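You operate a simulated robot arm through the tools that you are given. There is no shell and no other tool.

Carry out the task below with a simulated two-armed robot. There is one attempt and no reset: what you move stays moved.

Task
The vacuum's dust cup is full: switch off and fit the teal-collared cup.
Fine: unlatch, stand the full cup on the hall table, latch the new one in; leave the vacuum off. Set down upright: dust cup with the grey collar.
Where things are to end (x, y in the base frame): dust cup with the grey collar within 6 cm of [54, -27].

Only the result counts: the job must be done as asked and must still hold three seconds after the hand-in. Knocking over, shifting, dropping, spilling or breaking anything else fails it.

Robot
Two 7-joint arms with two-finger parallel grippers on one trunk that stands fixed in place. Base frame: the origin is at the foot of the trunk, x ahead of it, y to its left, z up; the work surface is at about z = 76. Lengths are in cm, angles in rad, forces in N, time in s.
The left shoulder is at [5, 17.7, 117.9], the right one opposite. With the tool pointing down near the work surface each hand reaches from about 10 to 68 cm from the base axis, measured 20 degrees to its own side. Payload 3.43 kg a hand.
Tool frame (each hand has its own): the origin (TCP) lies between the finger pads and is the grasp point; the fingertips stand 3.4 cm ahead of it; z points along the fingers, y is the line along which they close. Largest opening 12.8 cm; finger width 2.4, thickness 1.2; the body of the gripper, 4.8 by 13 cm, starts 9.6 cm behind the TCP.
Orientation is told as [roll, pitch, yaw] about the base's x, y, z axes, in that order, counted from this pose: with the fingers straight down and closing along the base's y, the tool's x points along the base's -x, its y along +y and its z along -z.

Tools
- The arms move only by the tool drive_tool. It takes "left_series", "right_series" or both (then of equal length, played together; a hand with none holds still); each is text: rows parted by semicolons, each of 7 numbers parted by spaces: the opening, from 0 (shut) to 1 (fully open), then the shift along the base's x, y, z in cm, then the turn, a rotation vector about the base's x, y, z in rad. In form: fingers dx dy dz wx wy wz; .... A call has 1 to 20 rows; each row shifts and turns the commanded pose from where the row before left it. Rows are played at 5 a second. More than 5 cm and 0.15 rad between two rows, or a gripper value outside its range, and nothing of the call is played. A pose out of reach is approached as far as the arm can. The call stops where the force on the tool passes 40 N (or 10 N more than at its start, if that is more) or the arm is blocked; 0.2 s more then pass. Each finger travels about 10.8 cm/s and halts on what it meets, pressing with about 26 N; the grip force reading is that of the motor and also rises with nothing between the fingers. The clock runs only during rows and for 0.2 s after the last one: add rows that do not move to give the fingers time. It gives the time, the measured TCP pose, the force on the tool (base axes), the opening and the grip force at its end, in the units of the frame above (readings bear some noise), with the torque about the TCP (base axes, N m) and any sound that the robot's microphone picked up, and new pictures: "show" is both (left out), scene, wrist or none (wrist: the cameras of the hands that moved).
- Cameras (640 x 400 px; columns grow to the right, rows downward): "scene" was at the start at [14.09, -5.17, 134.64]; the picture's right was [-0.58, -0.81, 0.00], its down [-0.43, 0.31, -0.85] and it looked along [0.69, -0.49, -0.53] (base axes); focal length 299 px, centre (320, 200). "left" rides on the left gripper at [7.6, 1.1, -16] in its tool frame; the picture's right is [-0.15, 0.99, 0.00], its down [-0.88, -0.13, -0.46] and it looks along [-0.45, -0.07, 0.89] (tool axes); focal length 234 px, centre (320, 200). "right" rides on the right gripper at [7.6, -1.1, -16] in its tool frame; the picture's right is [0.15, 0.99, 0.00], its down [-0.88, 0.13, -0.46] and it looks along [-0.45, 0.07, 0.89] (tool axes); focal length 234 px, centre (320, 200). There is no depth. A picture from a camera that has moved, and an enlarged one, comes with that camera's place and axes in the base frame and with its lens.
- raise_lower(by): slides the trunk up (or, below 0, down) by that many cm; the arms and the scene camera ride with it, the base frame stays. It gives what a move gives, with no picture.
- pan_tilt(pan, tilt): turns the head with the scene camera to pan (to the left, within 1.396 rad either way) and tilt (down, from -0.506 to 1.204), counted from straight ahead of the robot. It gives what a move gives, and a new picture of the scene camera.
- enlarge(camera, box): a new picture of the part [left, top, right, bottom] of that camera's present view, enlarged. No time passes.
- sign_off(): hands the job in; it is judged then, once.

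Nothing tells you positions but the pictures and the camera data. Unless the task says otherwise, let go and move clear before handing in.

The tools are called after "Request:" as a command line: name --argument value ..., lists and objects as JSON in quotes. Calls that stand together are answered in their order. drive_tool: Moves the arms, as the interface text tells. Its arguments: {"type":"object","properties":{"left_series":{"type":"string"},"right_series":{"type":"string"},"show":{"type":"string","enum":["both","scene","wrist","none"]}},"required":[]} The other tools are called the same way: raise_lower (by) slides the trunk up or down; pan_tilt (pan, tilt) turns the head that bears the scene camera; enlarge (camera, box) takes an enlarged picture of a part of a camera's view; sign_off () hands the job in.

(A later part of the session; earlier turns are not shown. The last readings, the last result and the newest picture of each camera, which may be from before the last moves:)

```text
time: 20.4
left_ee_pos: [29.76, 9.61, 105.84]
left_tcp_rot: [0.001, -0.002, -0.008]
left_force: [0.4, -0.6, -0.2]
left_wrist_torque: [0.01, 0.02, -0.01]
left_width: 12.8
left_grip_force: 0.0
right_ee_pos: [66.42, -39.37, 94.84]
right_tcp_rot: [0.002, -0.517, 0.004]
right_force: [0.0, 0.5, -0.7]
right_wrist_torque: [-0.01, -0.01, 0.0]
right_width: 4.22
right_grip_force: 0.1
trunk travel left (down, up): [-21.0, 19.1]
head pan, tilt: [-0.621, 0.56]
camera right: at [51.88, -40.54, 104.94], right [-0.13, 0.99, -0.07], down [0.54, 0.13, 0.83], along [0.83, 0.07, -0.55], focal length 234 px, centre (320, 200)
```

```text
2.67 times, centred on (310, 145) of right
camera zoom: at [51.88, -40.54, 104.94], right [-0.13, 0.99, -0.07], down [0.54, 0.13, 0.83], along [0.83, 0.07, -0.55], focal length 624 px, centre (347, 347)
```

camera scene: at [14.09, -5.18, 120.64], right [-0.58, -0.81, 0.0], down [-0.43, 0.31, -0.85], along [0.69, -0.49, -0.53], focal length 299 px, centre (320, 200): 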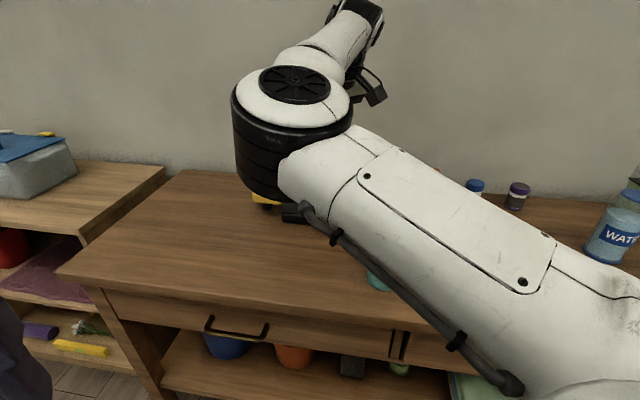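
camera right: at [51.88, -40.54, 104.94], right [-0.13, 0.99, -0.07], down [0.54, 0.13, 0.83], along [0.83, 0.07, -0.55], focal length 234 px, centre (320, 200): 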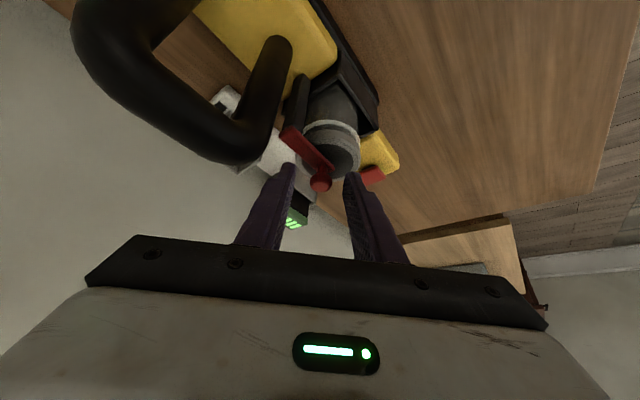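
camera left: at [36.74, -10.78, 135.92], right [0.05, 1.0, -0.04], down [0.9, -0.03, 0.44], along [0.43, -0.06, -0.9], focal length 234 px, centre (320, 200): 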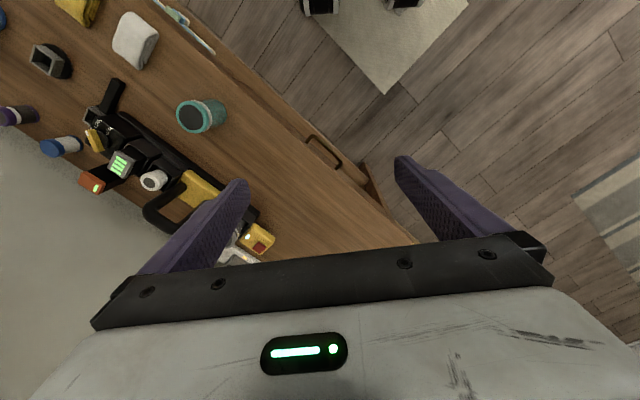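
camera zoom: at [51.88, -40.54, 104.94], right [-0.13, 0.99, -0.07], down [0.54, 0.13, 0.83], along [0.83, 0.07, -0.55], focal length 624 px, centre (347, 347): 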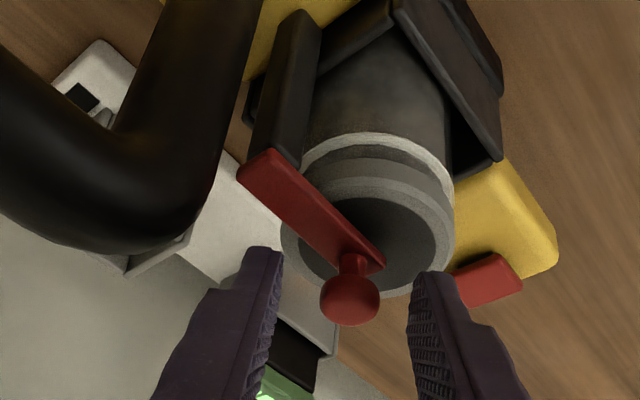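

The knob is between the fingers. I'll close on it.

Request:
drive_tool --right_series "0.2 0 0.1 0 0 0 0;0.1 0 0 0 0 0 0;0.1 0 0 0 0 0 0;0.1 0 0 0 0 0 0" --show "wrist"

Request:
enlarge --camera "right" --box '[220, 70, 400, 220]'

```text
time: 21.4
left_ee_pos: [29.8, 9.5, 105.87]
left_tcp_rot: [-0.001, -0.001, -0.008]
left_force: [-0.1, -0.2, 0.9]
left_wrist_torque: [0.02, 0.0, 0.06]
left_width: 12.8
left_grip_force: 0.2
right_ee_pos: [66.34, -39.2, 94.76]
right_tcp_rot: [0.001, -0.516, 0.002]
right_force: [-0.4, 0.6, 0.8]
right_wrist_torque: [0.03, -0.02, 0.04]
right_width: 1.89
right_grip_force: 26.3
trunk travel left (down, up): [-21.0, 19.1]
head pan, tilt: [-0.621, 0.56]
camera right: at [51.88, -40.41, 104.99], right [-0.13, 0.99, -0.07], down [0.54, 0.13, 0.83], along [0.83, 0.07, -0.55], focal length 234 px, centre (320, 200)
```

right: 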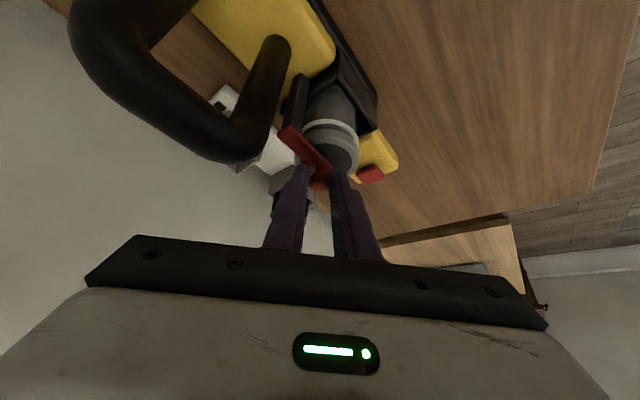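

```text
2.67 times, centred on (310, 145) of right
camera zoom: at [51.88, -40.41, 104.99], right [-0.13, 0.99, -0.07], down [0.54, 0.13, 0.83], along [0.83, 0.07, -0.55], focal length 624 px, centre (347, 347)
```

zoom: 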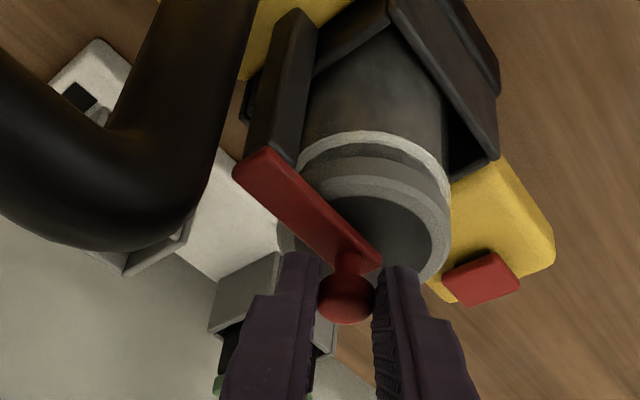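

The knob is gripped. I'll nudge it gently toward the back to find out which way the latch swings.

Request:
drive_tool --right_series "0.1 0.35 -0.35 0 0 0 0;0.1 0.35 -0.35 0 0 0 0;0.1 0 0 0 0 0 0" --show "wrist"

Request:
enlarge --camera "right" --box '[220, 70, 400, 220]'

```text
time: 22.2
left_ee_pos: [29.7, 9.63, 105.91]
left_tcp_rot: [-0.001, -0.001, -0.007]
left_force: [0.2, 0.5, 0.7]
left_wrist_torque: [-0.01, 0.0, 0.02]
left_width: 12.78
left_grip_force: 0.1
right_ee_pos: [67.15, -39.75, 94.99]
right_tcp_rot: [0.002, -0.516, 0.001]
right_force: [0.0, 3.3, -0.9]
right_wrist_torque: [0.07, -0.06, -0.01]
right_width: 1.89
right_grip_force: 25.6
trunk travel left (down, up): [-21.0, 19.1]
head pan, tilt: [-0.621, 0.56]
camera right: at [52.69, -41.04, 105.01], right [-0.13, 0.99, -0.07], down [0.54, 0.13, 0.83], along [0.83, 0.07, -0.55], focal length 234 px, centre (320, 200)
```

right: 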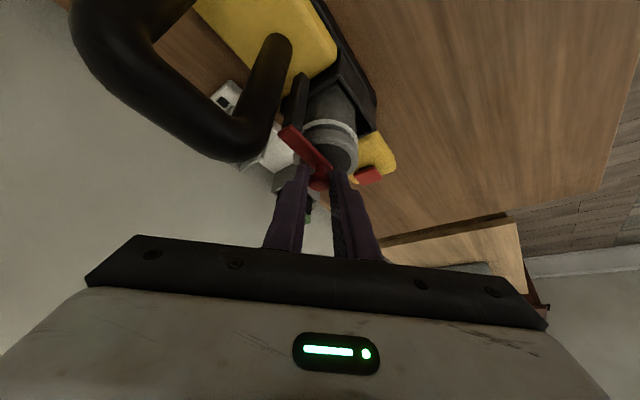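

```text
2.67 times, centred on (310, 145) of right
camera zoom: at [52.69, -41.04, 105.01], right [-0.13, 0.99, -0.07], down [0.54, 0.13, 0.83], along [0.83, 0.07, -0.55], focal length 624 px, centre (347, 347)
```

zoom: 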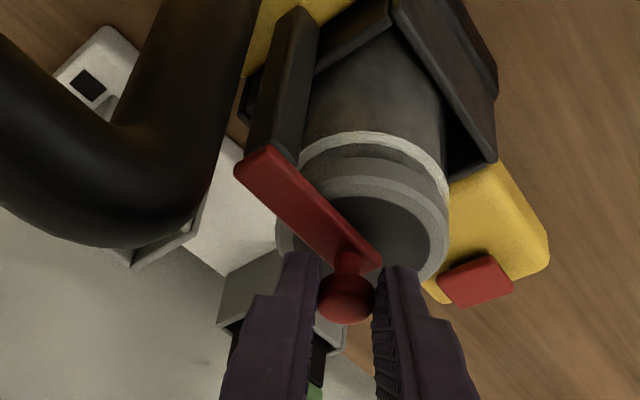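

The image shows the vacuum body shifted with the hand, so the latch doesn't swing toward the back. I'll move back toward the front by the same amount and see whether the lever swings that way.

Request:
drive_tool --right_series "0.1 -0.35 0.3 0 0 0 0;0.1 -0.4 0.3 0 0 0 0;0.1 0 0 0 0 0 0" --show "wrist"

Request:
enlarge --camera "right" --box '[220, 70, 400, 220]'

```text
time: 23.0
left_ee_pos: [29.82, 9.6, 105.87]
left_tcp_rot: [0.0, -0.002, -0.007]
left_force: [-0.9, -0.4, -0.4]
left_wrist_torque: [-0.03, 0.02, -0.03]
left_width: 12.79
left_grip_force: 0.0
right_ee_pos: [66.59, -39.18, 94.88]
right_tcp_rot: [0.002, -0.517, 0.002]
right_force: [1.8, 1.7, 0.7]
right_wrist_torque: [0.05, -0.03, 0.05]
right_width: 1.87
right_grip_force: 25.8
trunk travel left (down, up): [-21.0, 19.1]
head pan, tilt: [-0.621, 0.56]
camera right: at [51.99, -40.42, 105.01], right [-0.13, 0.99, -0.07], down [0.54, 0.13, 0.83], along [0.83, 0.07, -0.55], focal length 234 px, centre (320, 200)
```

right: 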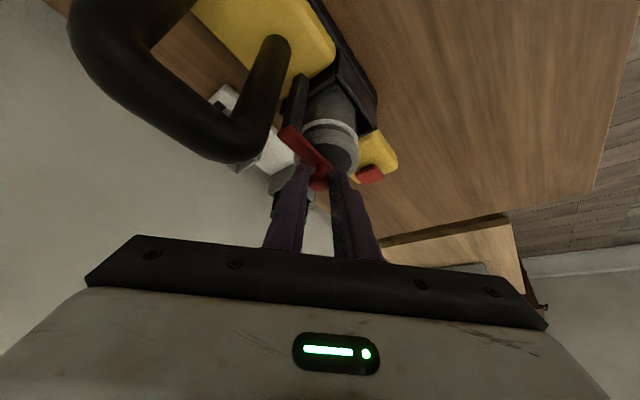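

```text
2.67 times, centred on (310, 145) of right
camera zoom: at [51.99, -40.42, 105.01], right [-0.13, 0.99, -0.07], down [0.54, 0.13, 0.83], along [0.83, 0.07, -0.55], focal length 624 px, centre (347, 347)
```

zoom: 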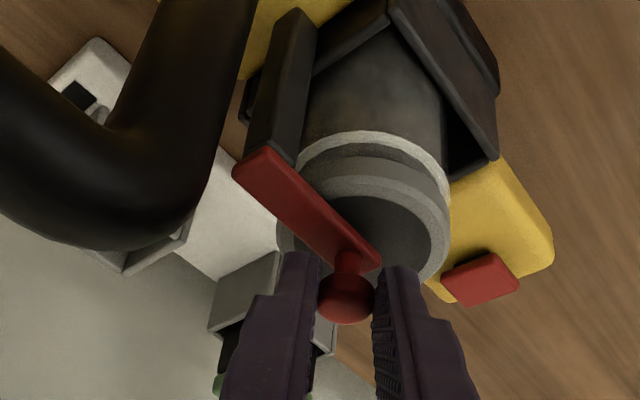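

The vacuum followed the hand back to where it was, so sideways motion with a firm grip isn't turning the lever. Now I'll test a very small lift.

Request:
drive_tool --right_series "0.1 -0.1 0 0.2 0 0 0;0.1 0 0 0 0 0 0" --show "none"

```text
time: 23.6
left_ee_pos: [29.88, 9.51, 105.96]
left_tcp_rot: [0.002, -0.002, -0.006]
left_force: [-0.5, -0.6, 0.2]
left_wrist_torque: [0.03, 0.01, -0.04]
left_width: 12.78
left_grip_force: 0.1
right_ee_pos: [66.37, -39.31, 95.13]
right_tcp_rot: [0.001, -0.514, 0.004]
right_force: [0.9, 0.4, 0.2]
right_wrist_torque: [0.1, -0.23, 0.05]
right_width: 1.88
right_grip_force: 25.9
trunk travel left (down, up): [-21.0, 19.1]
head pan, tilt: [-0.621, 0.56]
```

Request:
drive_tool --right_series "0.1 0 0 0.25 0 0 0;0.1 0 0 0.25 0 0 0;0.1 0 0 0 0 0 0" --show "wrist"

Request:
enlarge --camera "right" --box '[220, 70, 400, 220]'

```text
time: 24.4
left_ee_pos: [29.95, 9.55, 105.88]
left_tcp_rot: [0.002, -0.002, -0.008]
left_force: [0.5, -0.6, -0.5]
left_wrist_torque: [0.02, 0.04, -0.03]
left_width: 12.83
left_grip_force: 0.0
right_ee_pos: [66.31, -39.45, 95.56]
right_tcp_rot: [0.002, -0.516, 0.001]
right_force: [-0.1, -0.9, -7.3]
right_wrist_torque: [-0.07, -0.1, 0.0]
right_width: 1.88
right_grip_force: 25.8
trunk travel left (down, up): [-21.0, 19.1]
head pan, tilt: [-0.621, 0.56]
camera right: at [51.81, -40.57, 105.67], right [-0.13, 0.99, -0.07], down [0.54, 0.13, 0.83], along [0.83, 0.07, -0.55], focal length 234 px, centre (320, 200)
```

right: 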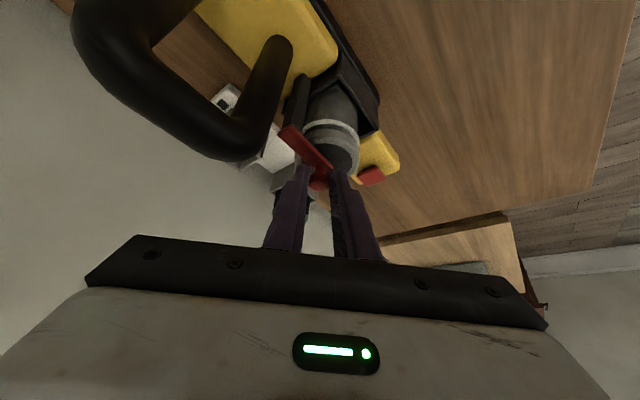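

```text
2.67 times, centred on (310, 145) of right
camera zoom: at [51.81, -40.57, 105.67], right [-0.13, 0.99, -0.07], down [0.54, 0.13, 0.83], along [0.83, 0.07, -0.55], focal length 624 px, centre (347, 347)
```

zoom: 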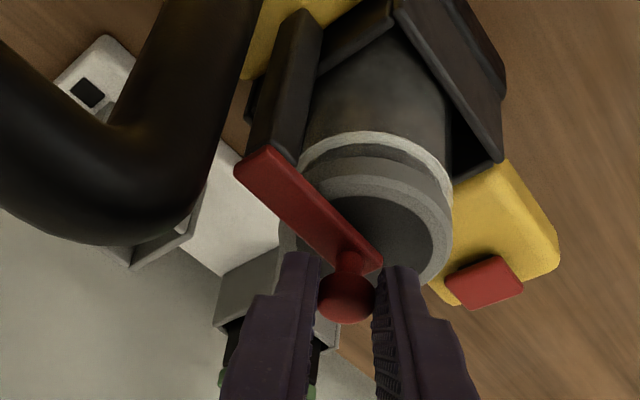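

Lifting only raised the vacuum's end, so the lever does not hinge upward. I'll lower it back straight away, open the fingers to straddle the knob loosely so it can pivot, and then try swinging it.

Request:
drive_tool --right_series "0.1 0.05 0.05 -0.35 0 0 0;0.1 0.05 0.05 -0.35 0 0 0;0.1 0 0 0 0 0 0;0.22 0 0 0 0 0 0;0.22 0 0 0 0 0 0" --show "wrist"

Request:
enlarge --camera "right" --box '[220, 70, 400, 220]'

```text
time: 25.6
left_ee_pos: [29.79, 9.71, 105.92]
left_tcp_rot: [0.0, -0.002, -0.007]
left_force: [-0.1, 1.4, -0.4]
left_wrist_torque: [0.02, -0.01, 0.0]
left_width: 12.81
left_grip_force: 0.1
right_ee_pos: [66.32, -39.31, 94.99]
right_tcp_rot: [0.002, -0.519, 0.003]
right_force: [-0.2, -0.3, 0.2]
right_wrist_torque: [-0.01, -0.01, 0.0]
right_width: 2.82
right_grip_force: 0.1
trunk travel left (down, up): [-21.0, 19.1]
head pan, tilt: [-0.621, 0.56]
camera right: at [51.85, -40.53, 105.04], right [-0.13, 0.99, -0.07], down [0.54, 0.13, 0.83], along [0.83, 0.07, -0.55], focal length 234 px, centre (320, 200)
```

right: 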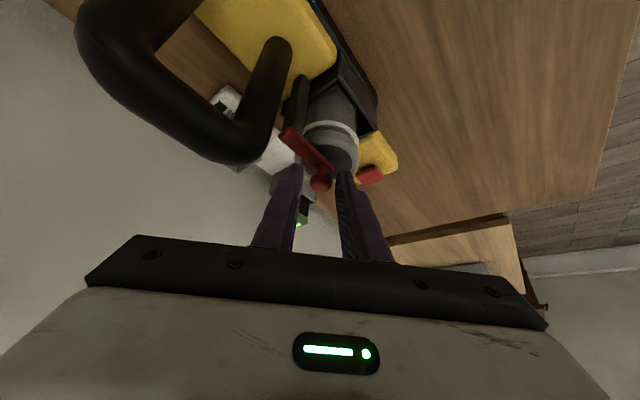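

```text
2.67 times, centred on (310, 145) of right
camera zoom: at [51.85, -40.53, 105.04], right [-0.13, 0.99, -0.07], down [0.54, 0.13, 0.83], along [0.83, 0.07, -0.55], focal length 624 px, centre (347, 347)
```

zoom: 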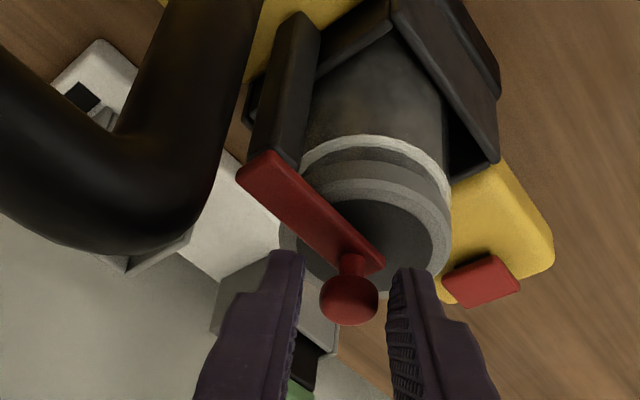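

The vacuum is back at its original spot. I'll push the knob loosely toward the back with the open fingers.

Request:
drive_tool --right_series "0.22 0.2 -0.3 0 0 0 0;0.22 0.2 -0.3 0 0 0 0;0.22 0.2 -0.3 0 0 0 0;0.22 0 0 0 0 0 0" --show "wrist"

Request:
enlarge --camera "right" --box '[220, 70, 400, 220]'

```text
time: 26.6
left_ee_pos: [29.83, 9.63, 105.82]
left_tcp_rot: [0.0, -0.001, -0.006]
left_force: [0.0, -0.2, 0.2]
left_wrist_torque: [0.02, 0.01, -0.04]
left_width: 12.81
left_grip_force: 0.0
right_ee_pos: [66.99, -40.21, 94.99]
right_tcp_rot: [0.002, -0.519, 0.003]
right_force: [1.5, 4.3, 1.4]
right_wrist_torque: [0.15, -0.03, 0.06]
right_width: 3.08
right_grip_force: 2.0
trunk travel left (down, up): [-21.0, 19.1]
head pan, tilt: [-0.621, 0.56]
camera right: at [52.45, -41.4, 105.09], right [-0.13, 0.99, -0.07], down [0.54, 0.13, 0.83], along [0.83, 0.07, -0.55], focal length 234 px, centre (320, 200)
```

right: 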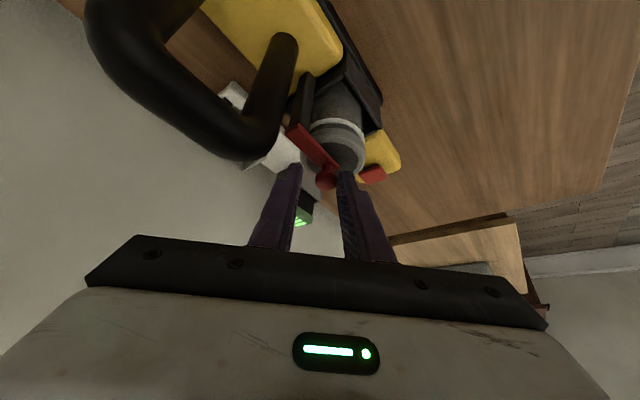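

```text
2.67 times, centred on (310, 145) of right
camera zoom: at [52.45, -41.4, 105.09], right [-0.13, 0.99, -0.07], down [0.54, 0.13, 0.83], along [0.83, 0.07, -0.55], focal length 624 px, centre (347, 347)
```

zoom: 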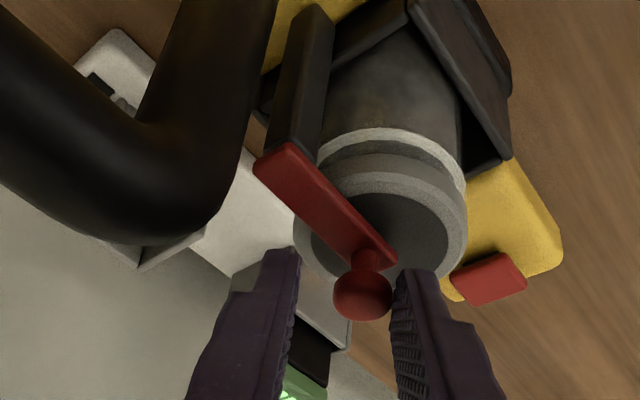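

Pushing back slides the vacuum a few millimetres instead of turning the lever. I'll try the other way, pushing the knob toward the front with the rear finger.

Request:
drive_tool --right_series "0.22 -0.2 0.3 0 0 0 0;0.22 -0.2 0.3 0 0 0 0;0.22 -0.2 0.3 0 0 0 0;0.22 -0.2 0.3 0 0 0 0;0.22 -0.2 0.3 0 0 0 0;0.22 0 0 0 0 0 0" --show "wrist"

Request:
enlarge --camera "right" --box '[220, 70, 400, 220]'

```text
time: 28.0
left_ee_pos: [29.69, 9.65, 105.87]
left_tcp_rot: [0.002, -0.004, -0.007]
left_force: [1.1, 0.3, 0.1]
left_wrist_torque: [0.07, 0.0, -0.02]
left_width: 12.81
left_grip_force: 0.0
right_ee_pos: [66.03, -38.66, 94.96]
right_tcp_rot: [0.003, -0.517, 0.003]
right_force: [-0.3, -2.5, 1.1]
right_wrist_torque: [-0.07, 0.03, -0.06]
right_width: 2.91
right_grip_force: 1.0
trunk travel left (down, up): [-21.0, 19.1]
head pan, tilt: [-0.621, 0.56]
camera right: at [51.52, -39.87, 104.99], right [-0.13, 0.99, -0.07], down [0.54, 0.13, 0.83], along [0.83, 0.07, -0.55], focal length 234 px, centre (320, 200)
```

right: 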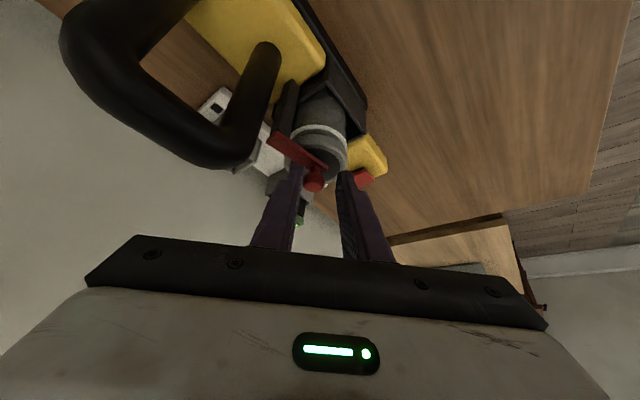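

```text
2.67 times, centred on (310, 145) of right
camera zoom: at [51.52, -39.87, 104.99], right [-0.13, 0.99, -0.07], down [0.54, 0.13, 0.83], along [0.83, 0.07, -0.55], focal length 624 px, centre (347, 347)
```

zoom: 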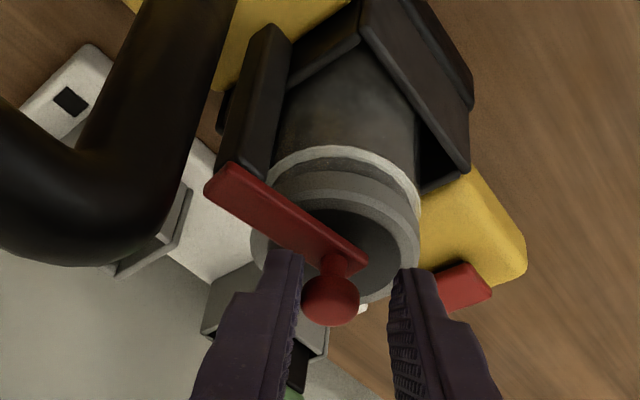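

The lever does swing, toward the front, while the vacuum moved only a few millimetres. To swing it all the way with little force, I'll hook closed fingertips behind the knob and pull it toward me, starting with a lift over the knob.

Request:
drive_tool --right_series "0.26 -0.1 -0.25 0 0 0 0;0.26 -0.75 0 1.3 0 0 0;0.26 -0.75 0 1.3 0 0 0;0 0 0 0.3 0 0 0;0 2 0 0 0 0 0;0 2.5 0 0 0 0 0;0 0.8 0 0 0 0 0;0 0 0 0 0 0 0" --show "wrist"

Request:
enlarge --camera "right" --box '[220, 70, 400, 220]'

```text
time: 29.8
left_ee_pos: [29.85, 9.63, 105.87]
left_tcp_rot: [0.0, -0.001, -0.007]
left_force: [-1.0, -0.3, -0.2]
left_wrist_torque: [-0.01, -0.03, 0.03]
left_width: 12.83
left_grip_force: 0.1
right_ee_pos: [69.69, -38.82, 97.88]
right_tcp_rot: [0.003, -0.517, 0.001]
right_force: [0.0, 0.8, -0.4]
right_wrist_torque: [0.0, 0.03, -0.04]
right_width: 0.0
right_grip_force: 25.6
trunk travel left (down, up): [-21.0, 19.1]
head pan, tilt: [-0.621, 0.56]
camera right: at [55.25, -39.98, 107.82], right [-0.13, 0.99, -0.07], down [0.54, 0.13, 0.83], along [0.83, 0.07, -0.55], focal length 234 px, centre (320, 200)
```

right: 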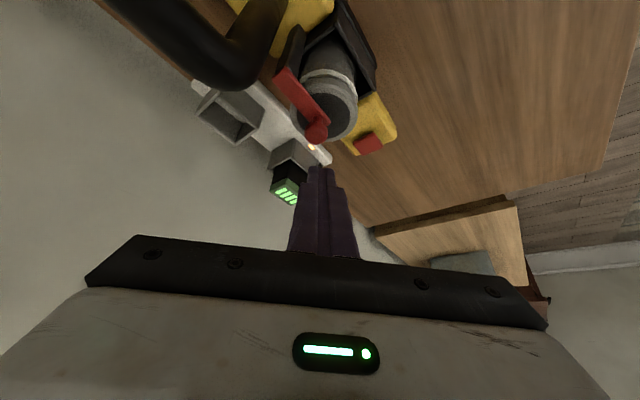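

```text
2.67 times, centred on (310, 145) of right
camera zoom: at [55.25, -39.98, 107.82], right [-0.13, 0.99, -0.07], down [0.54, 0.13, 0.83], along [0.83, 0.07, -0.55], focal length 624 px, centre (347, 347)
```

zoom: 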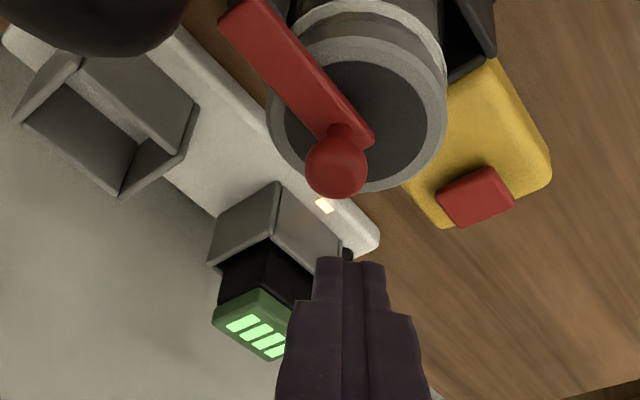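

Request:
enlarge --camera "right" --box '[260, 60, 400, 170]'

Request:
enlarge --camera "right" --box '[180, 0, 400, 160]'

```text
3.64 times, centred on (330, 115) of right
camera zoom: at [55.25, -39.98, 107.82], right [-0.13, 0.99, -0.07], down [0.54, 0.13, 0.83], along [0.83, 0.07, -0.55], focal length 852 px, centre (284, 509)
```

zoom: 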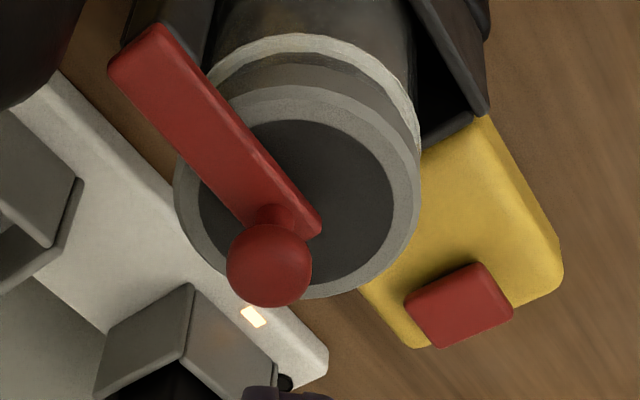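

```text
2.50 times, centred on (290, 80) of right
camera zoom: at [55.25, -39.98, 107.82], right [-0.13, 0.99, -0.07], down [0.54, 0.13, 0.83], along [0.83, 0.07, -0.55], focal length 585 px, centre (395, 500)
```

zoom: 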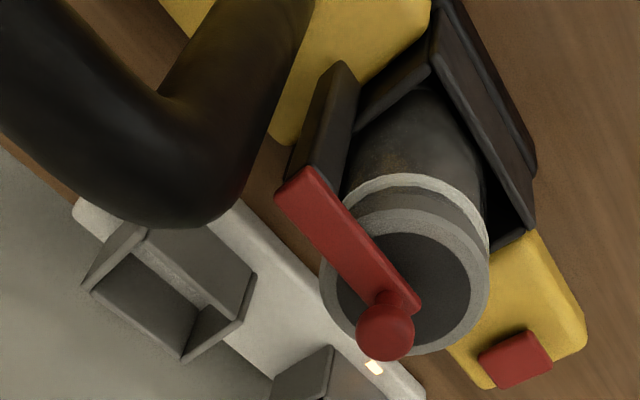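

The lever sprang back to its latched position after I let go, so it is either spring-loaded or held by a detent. I'll lower the hook behind the knob and pull it through the full swing.

Request:
drive_tool --right_series "0 0.5 -0.5 0 0 0 0;0 0 0 -1.5 0 0 0;0 0 0 -1.5 0 0 0;0 0 0 0 0 0 0" --show "wrist"

Request:
enlarge --camera "right" --box '[220, 70, 400, 220]'

```text
time: 30.8
left_ee_pos: [29.85, 9.64, 105.94]
left_tcp_rot: [0.0, -0.002, -0.006]
left_force: [0.3, -0.1, -0.5]
left_wrist_torque: [0.0, 0.0, 0.02]
left_width: 12.8
left_grip_force: 0.0
right_ee_pos: [70.26, -39.38, 95.03]
right_tcp_rot: [0.001, -0.516, 0.002]
right_force: [-0.2, -0.3, -1.1]
right_wrist_torque: [0.02, -0.03, -0.04]
right_width: 0.0
right_grip_force: 26.5
trunk travel left (down, up): [-21.0, 19.1]
head pan, tilt: [-0.621, 0.56]
camera right: at [55.81, -40.67, 104.95], right [-0.13, 0.99, -0.07], down [0.54, 0.13, 0.83], along [0.83, 0.07, -0.55], focal length 234 px, centre (320, 200)
```

right: 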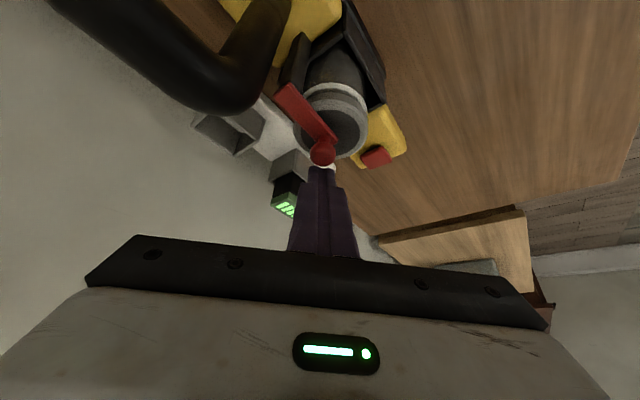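

```text
2.67 times, centred on (310, 145) of right
camera zoom: at [55.81, -40.67, 104.95], right [-0.13, 0.99, -0.07], down [0.54, 0.13, 0.83], along [0.83, 0.07, -0.55], focal length 624 px, centre (347, 347)
```

zoom: 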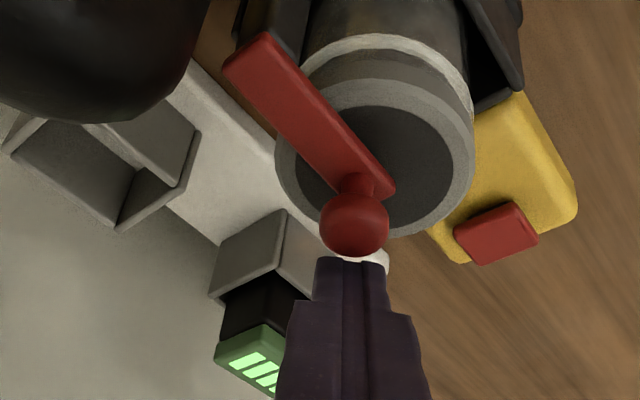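

The hook is behind the knob. Now I'll pull toward the robot slowly.

Request:
drive_tool --right_series "0 -0.5 0 -0.1 0 0 0;0 -0.5 0 0 0 0 0;0 -0.5 0.1 0 0 0 0;0 -0.5 0.1 0 0 0 0;0 -0.5 0.1 0 0 0 0;0 0 0 0 0 0 0" --show "wrist"

Request:
enlarge --camera "right" --box '[220, 70, 400, 220]'

```text
time: 32.2
left_ee_pos: [29.76, 9.58, 105.88]
left_tcp_rot: [0.001, -0.001, -0.007]
left_force: [-0.9, -0.3, 0.1]
left_wrist_torque: [0.0, -0.01, 0.01]
left_width: 12.8
left_grip_force: 0.0
right_ee_pos: [67.68, -39.03, 94.83]
right_tcp_rot: [0.0, -0.517, 0.003]
right_force: [1.1, -1.4, 0.0]
right_wrist_torque: [-0.03, -0.03, -0.01]
right_width: 0.0
right_grip_force: 26.1
trunk travel left (down, up): [-21.0, 19.1]
head pan, tilt: [-0.621, 0.56]
camera right: at [53.16, -40.3, 104.89], right [-0.13, 0.99, -0.07], down [0.54, 0.13, 0.83], along [0.83, 0.07, -0.55], focal length 234 px, centre (320, 200)
```

right: 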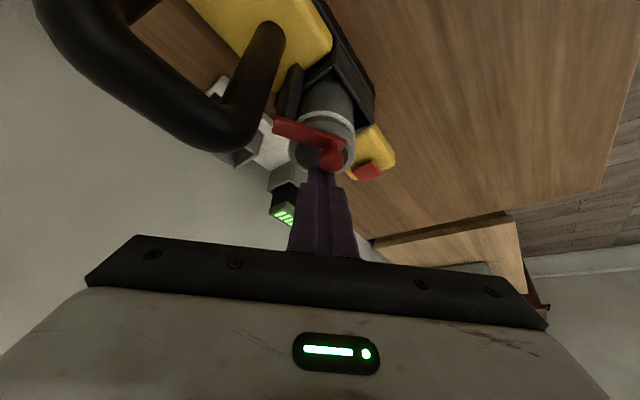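

```text
2.67 times, centred on (310, 145) of right
camera zoom: at [53.16, -40.3, 104.89], right [-0.13, 0.99, -0.07], down [0.54, 0.13, 0.83], along [0.83, 0.07, -0.55], focal length 624 px, centre (347, 347)
```

zoom: 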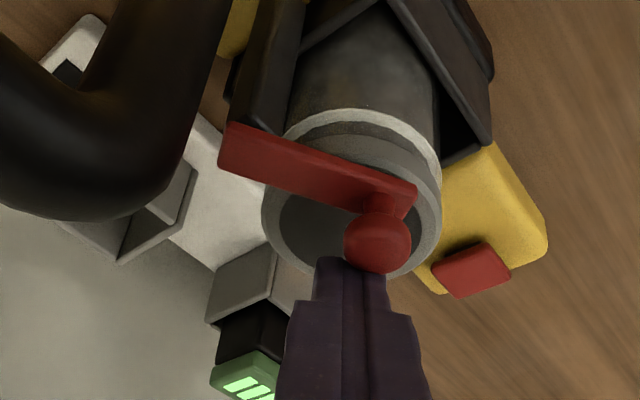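

The lever is swinging freely toward the front. I'll keep pulling around the arc.

Request:
drive_tool --right_series "0 -0.4 0.2 0 0 0 0;0 -0.5 0.2 0 0 0 0;0 -0.5 0.1 0 0 0 0;0 -0.5 0 0 0 0 0;0 -0.5 -0.2 0 0 0 0;0 -0.5 -0.3 0 0 0 0;0 -0.5 -0.4 0 0 0 0;0 0 0 0 0 0 0" --show "wrist"

Request:
enlarge --camera "right" --box '[220, 70, 400, 220]'

```text
time: 34.0
left_ee_pos: [29.79, 9.55, 105.86]
left_tcp_rot: [-0.001, -0.001, -0.007]
left_force: [0.0, 0.2, -0.1]
left_wrist_torque: [0.0, -0.01, 0.0]
left_width: 12.8
left_grip_force: 0.1
right_ee_pos: [64.24, -39.49, 94.86]
right_tcp_rot: [0.002, -0.518, 0.001]
right_force: [0.0, 0.2, 0.0]
right_wrist_torque: [0.03, -0.02, 0.0]
right_width: 0.02
right_grip_force: 26.1
trunk travel left (down, up): [-21.0, 19.1]
head pan, tilt: [-0.621, 0.56]
camera right: at [49.71, -40.69, 104.89], right [-0.13, 0.99, -0.07], down [0.54, 0.13, 0.83], along [0.83, 0.07, -0.55], focal length 234 px, centre (320, 200)
```

right: 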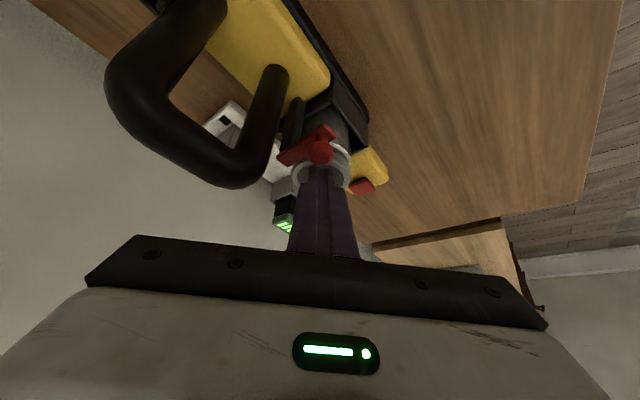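

```text
2.67 times, centred on (310, 145) of right
camera zoom: at [49.71, -40.69, 104.89], right [-0.13, 0.99, -0.07], down [0.54, 0.13, 0.83], along [0.83, 0.07, -0.55], focal length 624 px, centre (347, 347)
```

zoom: 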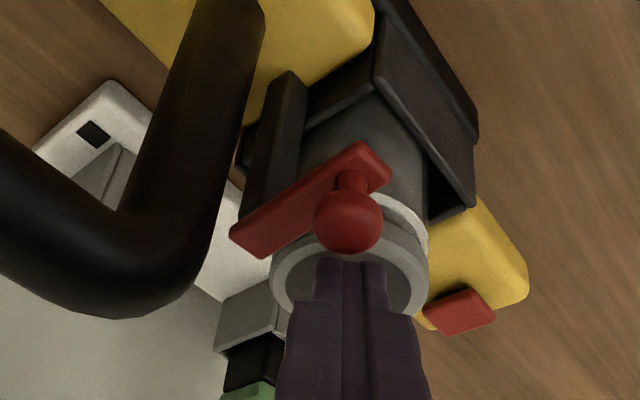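

The latch has snapped fully open and is pointing toward the robot, clear of the cup. I'll rise, pull back and take a fresh look at the cup.

Request:
drive_tool --right_series "0 0.3 0 2 0 0 0;0 0 0 3 0 0 0;0.5 -2 1 3 0 0 0;1 -3 1.5 2 0 0 0;1 -3 1.5 0 0 0 0;1 0 0 0 0 0 0" --show "both"

Request:
enlarge --camera "right" --box '[220, 70, 400, 220]'

```text
time: 35.4
left_ee_pos: [29.82, 9.61, 105.84]
left_tcp_rot: [0.001, -0.002, -0.006]
left_force: [0.0, -0.5, -0.1]
left_wrist_torque: [0.0, -0.04, -0.01]
left_width: 12.77
left_grip_force: 0.0
right_ee_pos: [56.11, -36.29, 105.23]
right_tcp_rot: [0.012, -0.523, -0.023]
right_force: [0.4, 0.9, -0.3]
right_wrist_torque: [-0.01, 0.01, 0.02]
right_width: 12.79
right_grip_force: 0.1
trunk travel left (down, up): [-21.0, 19.1]
head pan, tilt: [-0.621, 0.56]
camera scene: at [14.11, -5.18, 120.64], right [-0.58, -0.81, 0.0], down [-0.43, 0.31, -0.85], along [0.69, -0.49, -0.53], focal length 299 px, centre (320, 200)
camera right: at [41.59, -37.27, 115.16], right [-0.11, 0.99, -0.06], down [0.54, 0.11, 0.84], along [0.84, 0.06, -0.55], focal length 234 px, centre (320, 200)
```

scene: 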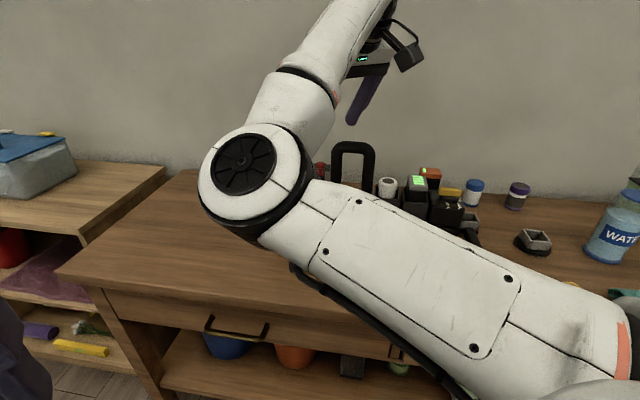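
right: 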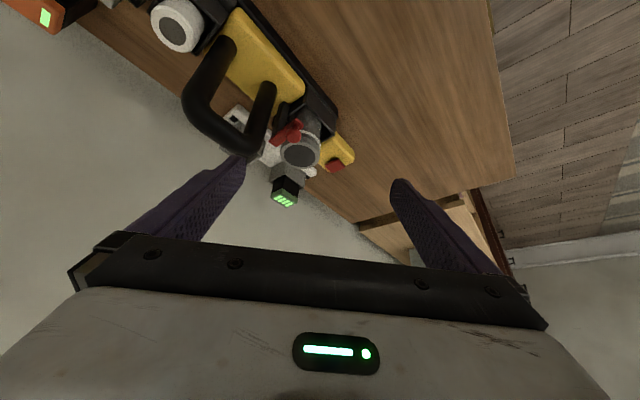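

```text
2.67 times, centred on (310, 145) of right
camera zoom: at [41.59, -37.27, 115.16], right [-0.11, 0.99, -0.06], down [0.54, 0.11, 0.84], along [0.84, 0.06, -0.55], focal length 624 px, centre (347, 347)
```

zoom: 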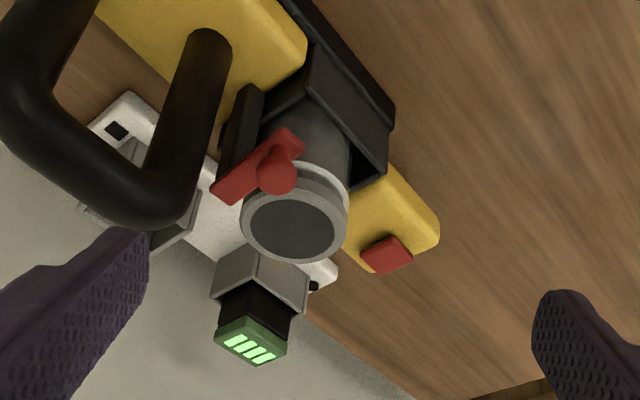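

The lever points forward, clear of the cup, and the lid is now centred near (69, -38.95). I'll position the open right hand above the grey-collared cup, tilted 25° forward and straddling it.

Request:
drive_tool --right_series "0.625 3 -0.65 -1.5 -0.004 0.02 0.007;0.625 3 -0.65 -1.8 -0.004 0.025 0.008;0.625 3.1 -0.65 -1.8 -0.004 0.025 0.008;0.625 3.1 -0.7 -2 0 0.017 0;0.625 0 0 0 0 0 0" --show "wrist"

Request:
enlarge --camera "right" --box '[200, 60, 420, 220]'

```text
time: 36.6
left_ee_pos: [29.79, 9.57, 105.83]
left_tcp_rot: [0.001, -0.001, -0.008]
left_force: [0.3, -0.1, -0.3]
left_wrist_torque: [0.0, -0.03, 0.01]
left_width: 12.8
left_grip_force: 0.0
right_ee_pos: [68.8, -37.87, 97.65]
right_tcp_rot: [-0.011, -0.431, 0.029]
right_force: [-0.2, -0.1, -0.1]
right_wrist_torque: [-0.01, -0.02, 0.03]
right_width: 8.02
right_grip_force: 0.1
trunk travel left (down, up): [-21.0, 19.1]
head pan, tilt: [-0.621, 0.56]
camera right: at [55.25, -39.2, 109.03], right [-0.16, 0.98, -0.07], down [0.61, 0.15, 0.78], along [0.78, 0.08, -0.62], focal length 234 px, centre (320, 200)
```

right: 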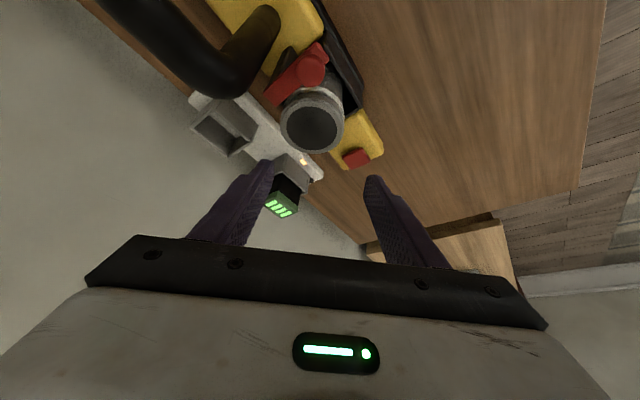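

```text
2.50 times, centred on (310, 140) of right
camera zoom: at [55.25, -39.2, 109.03], right [-0.16, 0.98, -0.07], down [0.61, 0.15, 0.78], along [0.78, 0.08, -0.62], focal length 585 px, centre (345, 350)
```

zoom: 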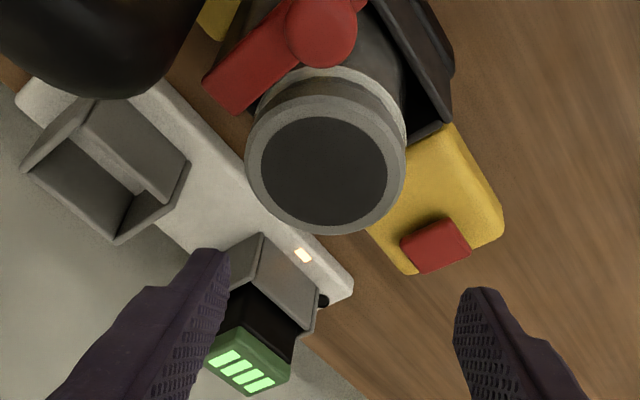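

Request:
drive_tool --right_series "0.625 -0.55 -1.15 -1 0.01 0 -0.028;0.625 0 0 -1.5 0 0 0;0.625 0 0 0 0 0 0" --show "wrist"

Request:
enlarge --camera "right" --box '[200, 60, 420, 220]'

```text
time: 37.4
left_ee_pos: [29.73, 9.64, 105.88]
left_tcp_rot: [0.0, -0.001, -0.007]
left_force: [0.5, 1.0, 0.1]
left_wrist_torque: [-0.03, 0.02, -0.05]
left_width: 12.82
left_grip_force: 0.1
right_ee_pos: [68.17, -39.01, 95.34]
right_tcp_rot: [-0.002, -0.432, -0.002]
right_force: [-0.5, 0.7, -0.1]
right_wrist_torque: [0.02, 0.02, 0.03]
right_width: 7.96
right_grip_force: 0.0
trunk travel left (down, up): [-21.0, 19.1]
head pan, tilt: [-0.621, 0.56]
camera right: at [54.63, -40.16, 106.61], right [-0.13, 0.99, -0.06], down [0.61, 0.13, 0.78], along [0.78, 0.07, -0.62], focal length 234 px, centre (320, 200)
```

right: 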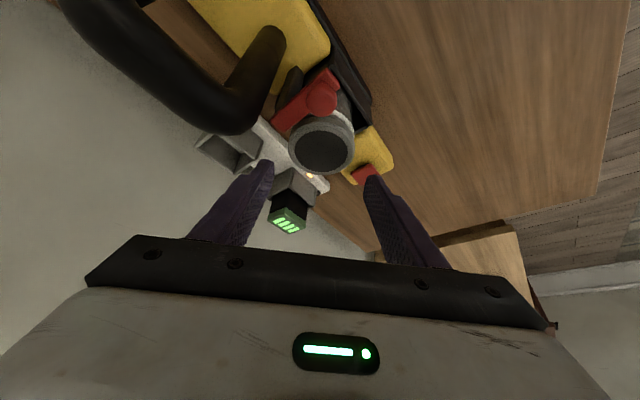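

```text
2.50 times, centred on (310, 140) of right
camera zoom: at [54.63, -40.16, 106.61], right [-0.13, 0.99, -0.06], down [0.61, 0.13, 0.78], along [0.78, 0.07, -0.62], focal length 585 px, centre (345, 350)
```

zoom: 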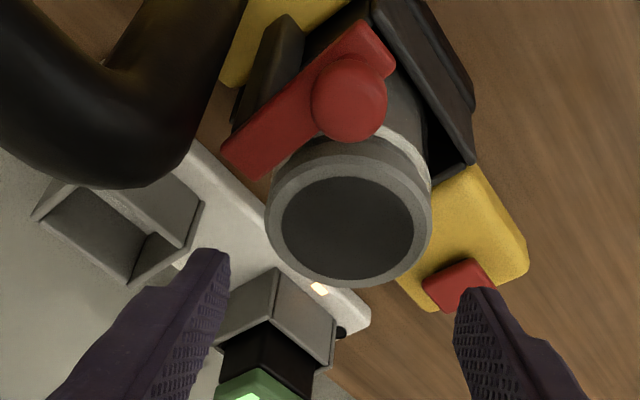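

The hand is centred on the lid. I'll descend straight down around the collar.

Request:
drive_tool --right_series "0.625 0 0 -1.5 0 0 0;0.625 0 -0.05 -1.5 0 0 0;0.625 0 0 -1.5 0 0 0;0.625 0 0 -1.2 0 0 0;0.625 0 0 0 0 0 0" --show "wrist"

Request:
enlarge --camera "right" --box '[200, 100, 420, 260]'

```text
time: 38.6
left_ee_pos: [29.77, 9.49, 105.89]
left_tcp_rot: [-0.001, -0.002, -0.008]
left_force: [0.4, -0.2, -0.1]
left_wrist_torque: [-0.03, -0.01, 0.01]
left_width: 12.78
left_grip_force: 0.0
right_ee_pos: [68.22, -39.25, 89.67]
right_tcp_rot: [0.0, -0.43, -0.002]
right_force: [-0.2, -0.2, -0.7]
right_wrist_torque: [-0.02, 0.0, 0.01]
right_width: 8.01
right_grip_force: 0.0
trunk travel left (down, up): [-21.0, 19.1]
head pan, tilt: [-0.621, 0.56]
camera right: at [54.64, -40.35, 100.94], right [-0.13, 0.99, -0.06], down [0.61, 0.13, 0.78], along [0.78, 0.07, -0.62], focal length 234 px, centre (320, 200)
```

right: 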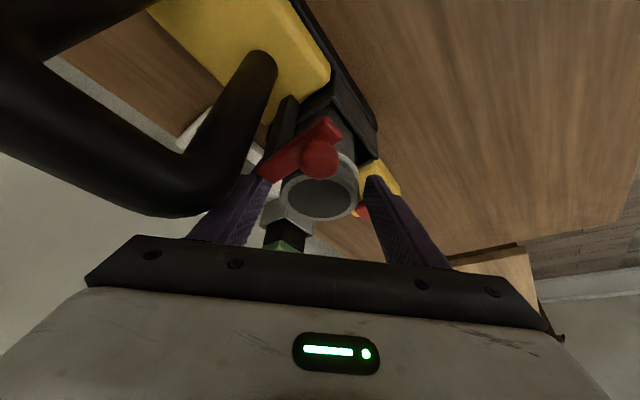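

```text
2.50 times, centred on (310, 180) of right
camera zoom: at [54.64, -40.35, 100.94], right [-0.13, 0.99, -0.06], down [0.61, 0.13, 0.78], along [0.78, 0.07, -0.62], focal length 585 px, centre (345, 250)
```

zoom: 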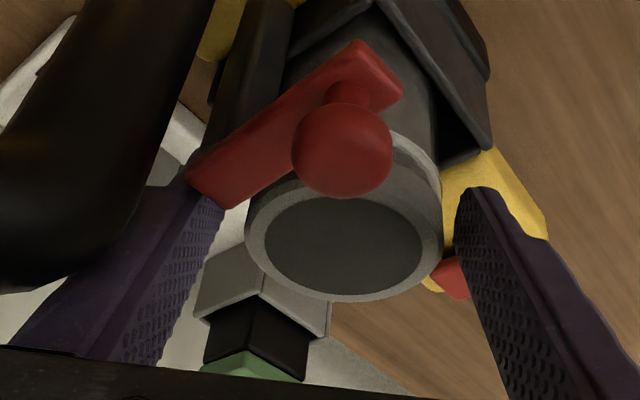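

The collar is centred between the fingers. I'll close on it.

Request:
drive_tool --right_series "0.55 0 0 0 0 0 0;0.5 0 0 0 0 0 0;0.45 0 0 0 0 0 0;0.4 0 0 0 0 0 0;0.4 0 0 0 0 0 0;0.4 0 0 0 0 0 0" --show "wrist"

Request:
enlarge --camera "right" --box '[200, 100, 420, 260]'

```text
time: 40.0
left_ee_pos: [29.76, 9.56, 105.8]
left_tcp_rot: [0.002, -0.004, -0.007]
left_force: [-0.2, -0.7, -0.9]
left_wrist_torque: [-0.03, 0.05, -0.02]
left_width: 12.79
left_grip_force: 0.0
right_ee_pos: [68.27, -39.13, 89.78]
right_tcp_rot: [0.0, -0.432, -0.001]
right_force: [2.5, -4.6, 4.5]
right_wrist_torque: [-0.05, 0.11, 0.13]
right_width: 6.25
right_grip_force: 25.8
trunk travel left (down, up): [-21.0, 19.1]
head pan, tilt: [-0.621, 0.56]
camera right: at [54.62, -40.39, 101.01], right [-0.13, 0.99, -0.06], down [0.61, 0.13, 0.78], along [0.78, 0.06, -0.62], focal length 234 px, centre (320, 200)
```

right: 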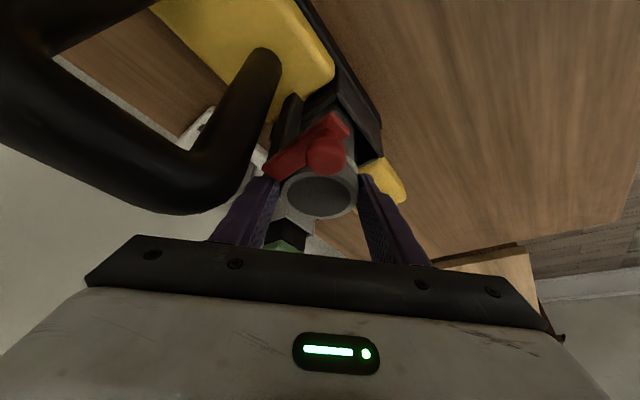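

```text
2.50 times, centred on (310, 180) of right
camera zoom: at [54.62, -40.39, 101.01], right [-0.13, 0.99, -0.06], down [0.61, 0.13, 0.78], along [0.78, 0.06, -0.62], focal length 585 px, centre (345, 250)
```

zoom: 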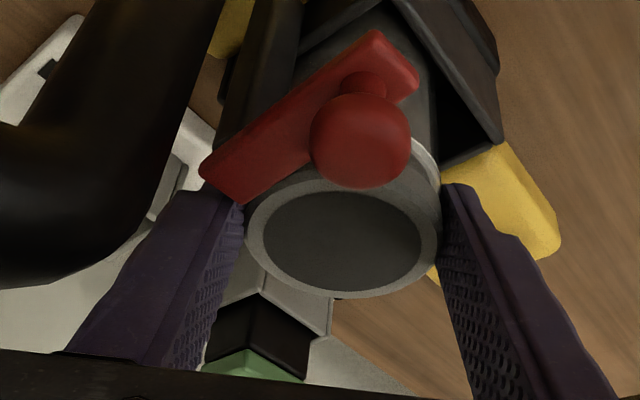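

The cup is gripped at 6.25 cm, though the rear finger nudged the lever's base slightly while closing. I'll lift straight up slowly and watch the force.

Request:
drive_tool --right_series "0.4 0 0 0.5 0 0 0;0.4 0 0 0.5 0 0 0;0.4 0 0 0.5 0 0 0;0.4 0 0 0 0 0 0" --show "wrist"

Request:
enlarge --camera "right" --box '[200, 80, 420, 240]'

```text
time: 41.0
left_ee_pos: [29.81, 9.59, 105.79]
left_tcp_rot: [0.001, 0.0, -0.008]
left_force: [0.1, 0.2, 0.8]
left_wrist_torque: [0.03, 0.0, 0.04]
left_width: 12.79
left_grip_force: 0.1
right_ee_pos: [68.3, -39.23, 91.04]
right_tcp_rot: [0.001, -0.43, -0.001]
right_force: [-1.3, 1.9, -0.6]
right_wrist_torque: [0.19, 0.15, 0.04]
right_width: 6.2
right_grip_force: 25.8
trunk travel left (down, up): [-21.0, 19.1]
head pan, tilt: [-0.621, 0.56]
camera right: at [54.64, -40.45, 102.32], right [-0.13, 0.99, -0.06], down [0.61, 0.13, 0.78], along [0.78, 0.07, -0.62], focal length 234 px, centre (320, 200)
```

right: 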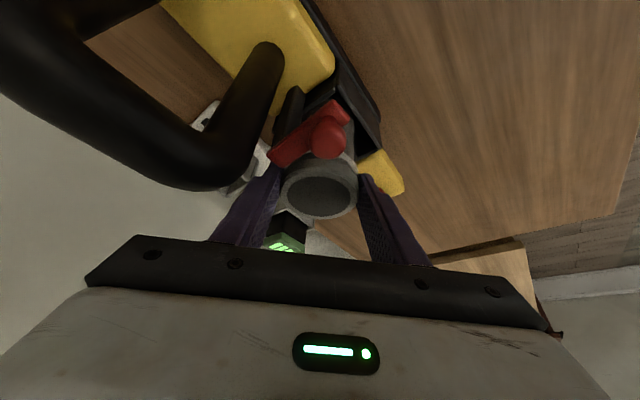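

```text
2.50 times, centred on (310, 160) of right
camera zoom: at [54.64, -40.45, 102.32], right [-0.13, 0.99, -0.06], down [0.61, 0.13, 0.78], along [0.78, 0.07, -0.62], focal length 585 px, centre (345, 300)
```

zoom: 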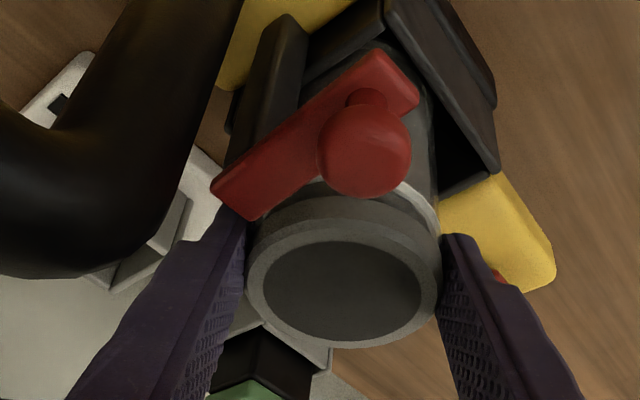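

The cup is rising cleanly with little force. I'll continue lifting until everything is clear of the latch.

Request:
drive_tool --right_series "0.4 0 0 1 0 0 0;0.4 0 0 1.2 0 0 0;0.4 0 0 1.3 0 0 0;0.4 0 0 1.5 0 0 0;0.4 0 0 1.5 0 0 0;0.4 0 0 1 0 0 0;0.4 0 0 0 0 0 0" --show "wrist"

Request:
enlarge --camera "right" --box '[200, 80, 420, 240]'

```text
time: 42.6
left_ee_pos: [29.82, 9.51, 105.74]
left_tcp_rot: [-0.001, -0.002, -0.008]
left_force: [0.1, 0.2, 0.5]
left_wrist_torque: [-0.04, -0.02, -0.01]
left_width: 12.79
left_grip_force: 0.1
right_ee_pos: [68.19, -39.45, 98.35]
right_tcp_rot: [-0.001, -0.433, -0.001]
right_force: [0.5, 0.2, -0.5]
right_wrist_torque: [-0.01, 0.02, -0.01]
right_width: 6.2
right_grip_force: 25.4
trunk travel left (down, up): [-21.0, 19.1]
head pan, tilt: [-0.621, 0.56]
camera right: at [54.64, -40.53, 109.66], right [-0.13, 0.99, -0.06], down [0.61, 0.13, 0.78], along [0.78, 0.07, -0.62], focal length 234 px, centre (320, 200)
```

right: 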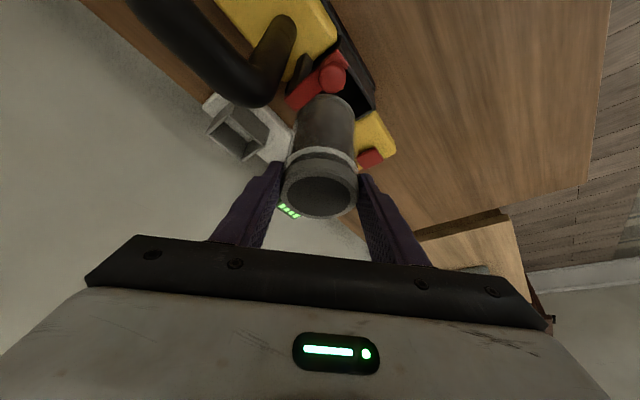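

```text
2.50 times, centred on (310, 160) of right
camera zoom: at [54.64, -40.53, 109.66], right [-0.13, 0.99, -0.06], down [0.61, 0.13, 0.78], along [0.78, 0.07, -0.62], focal length 585 px, centre (345, 300)
```

zoom: 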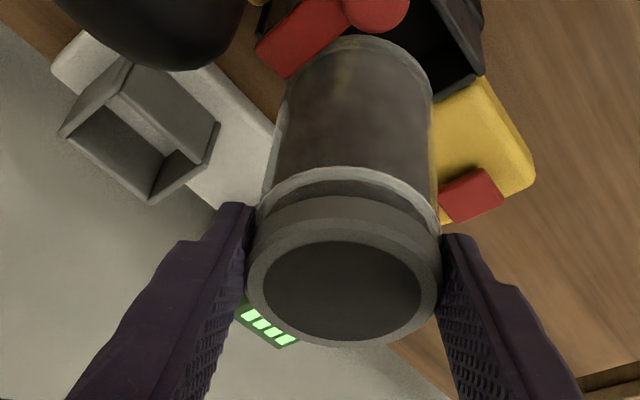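

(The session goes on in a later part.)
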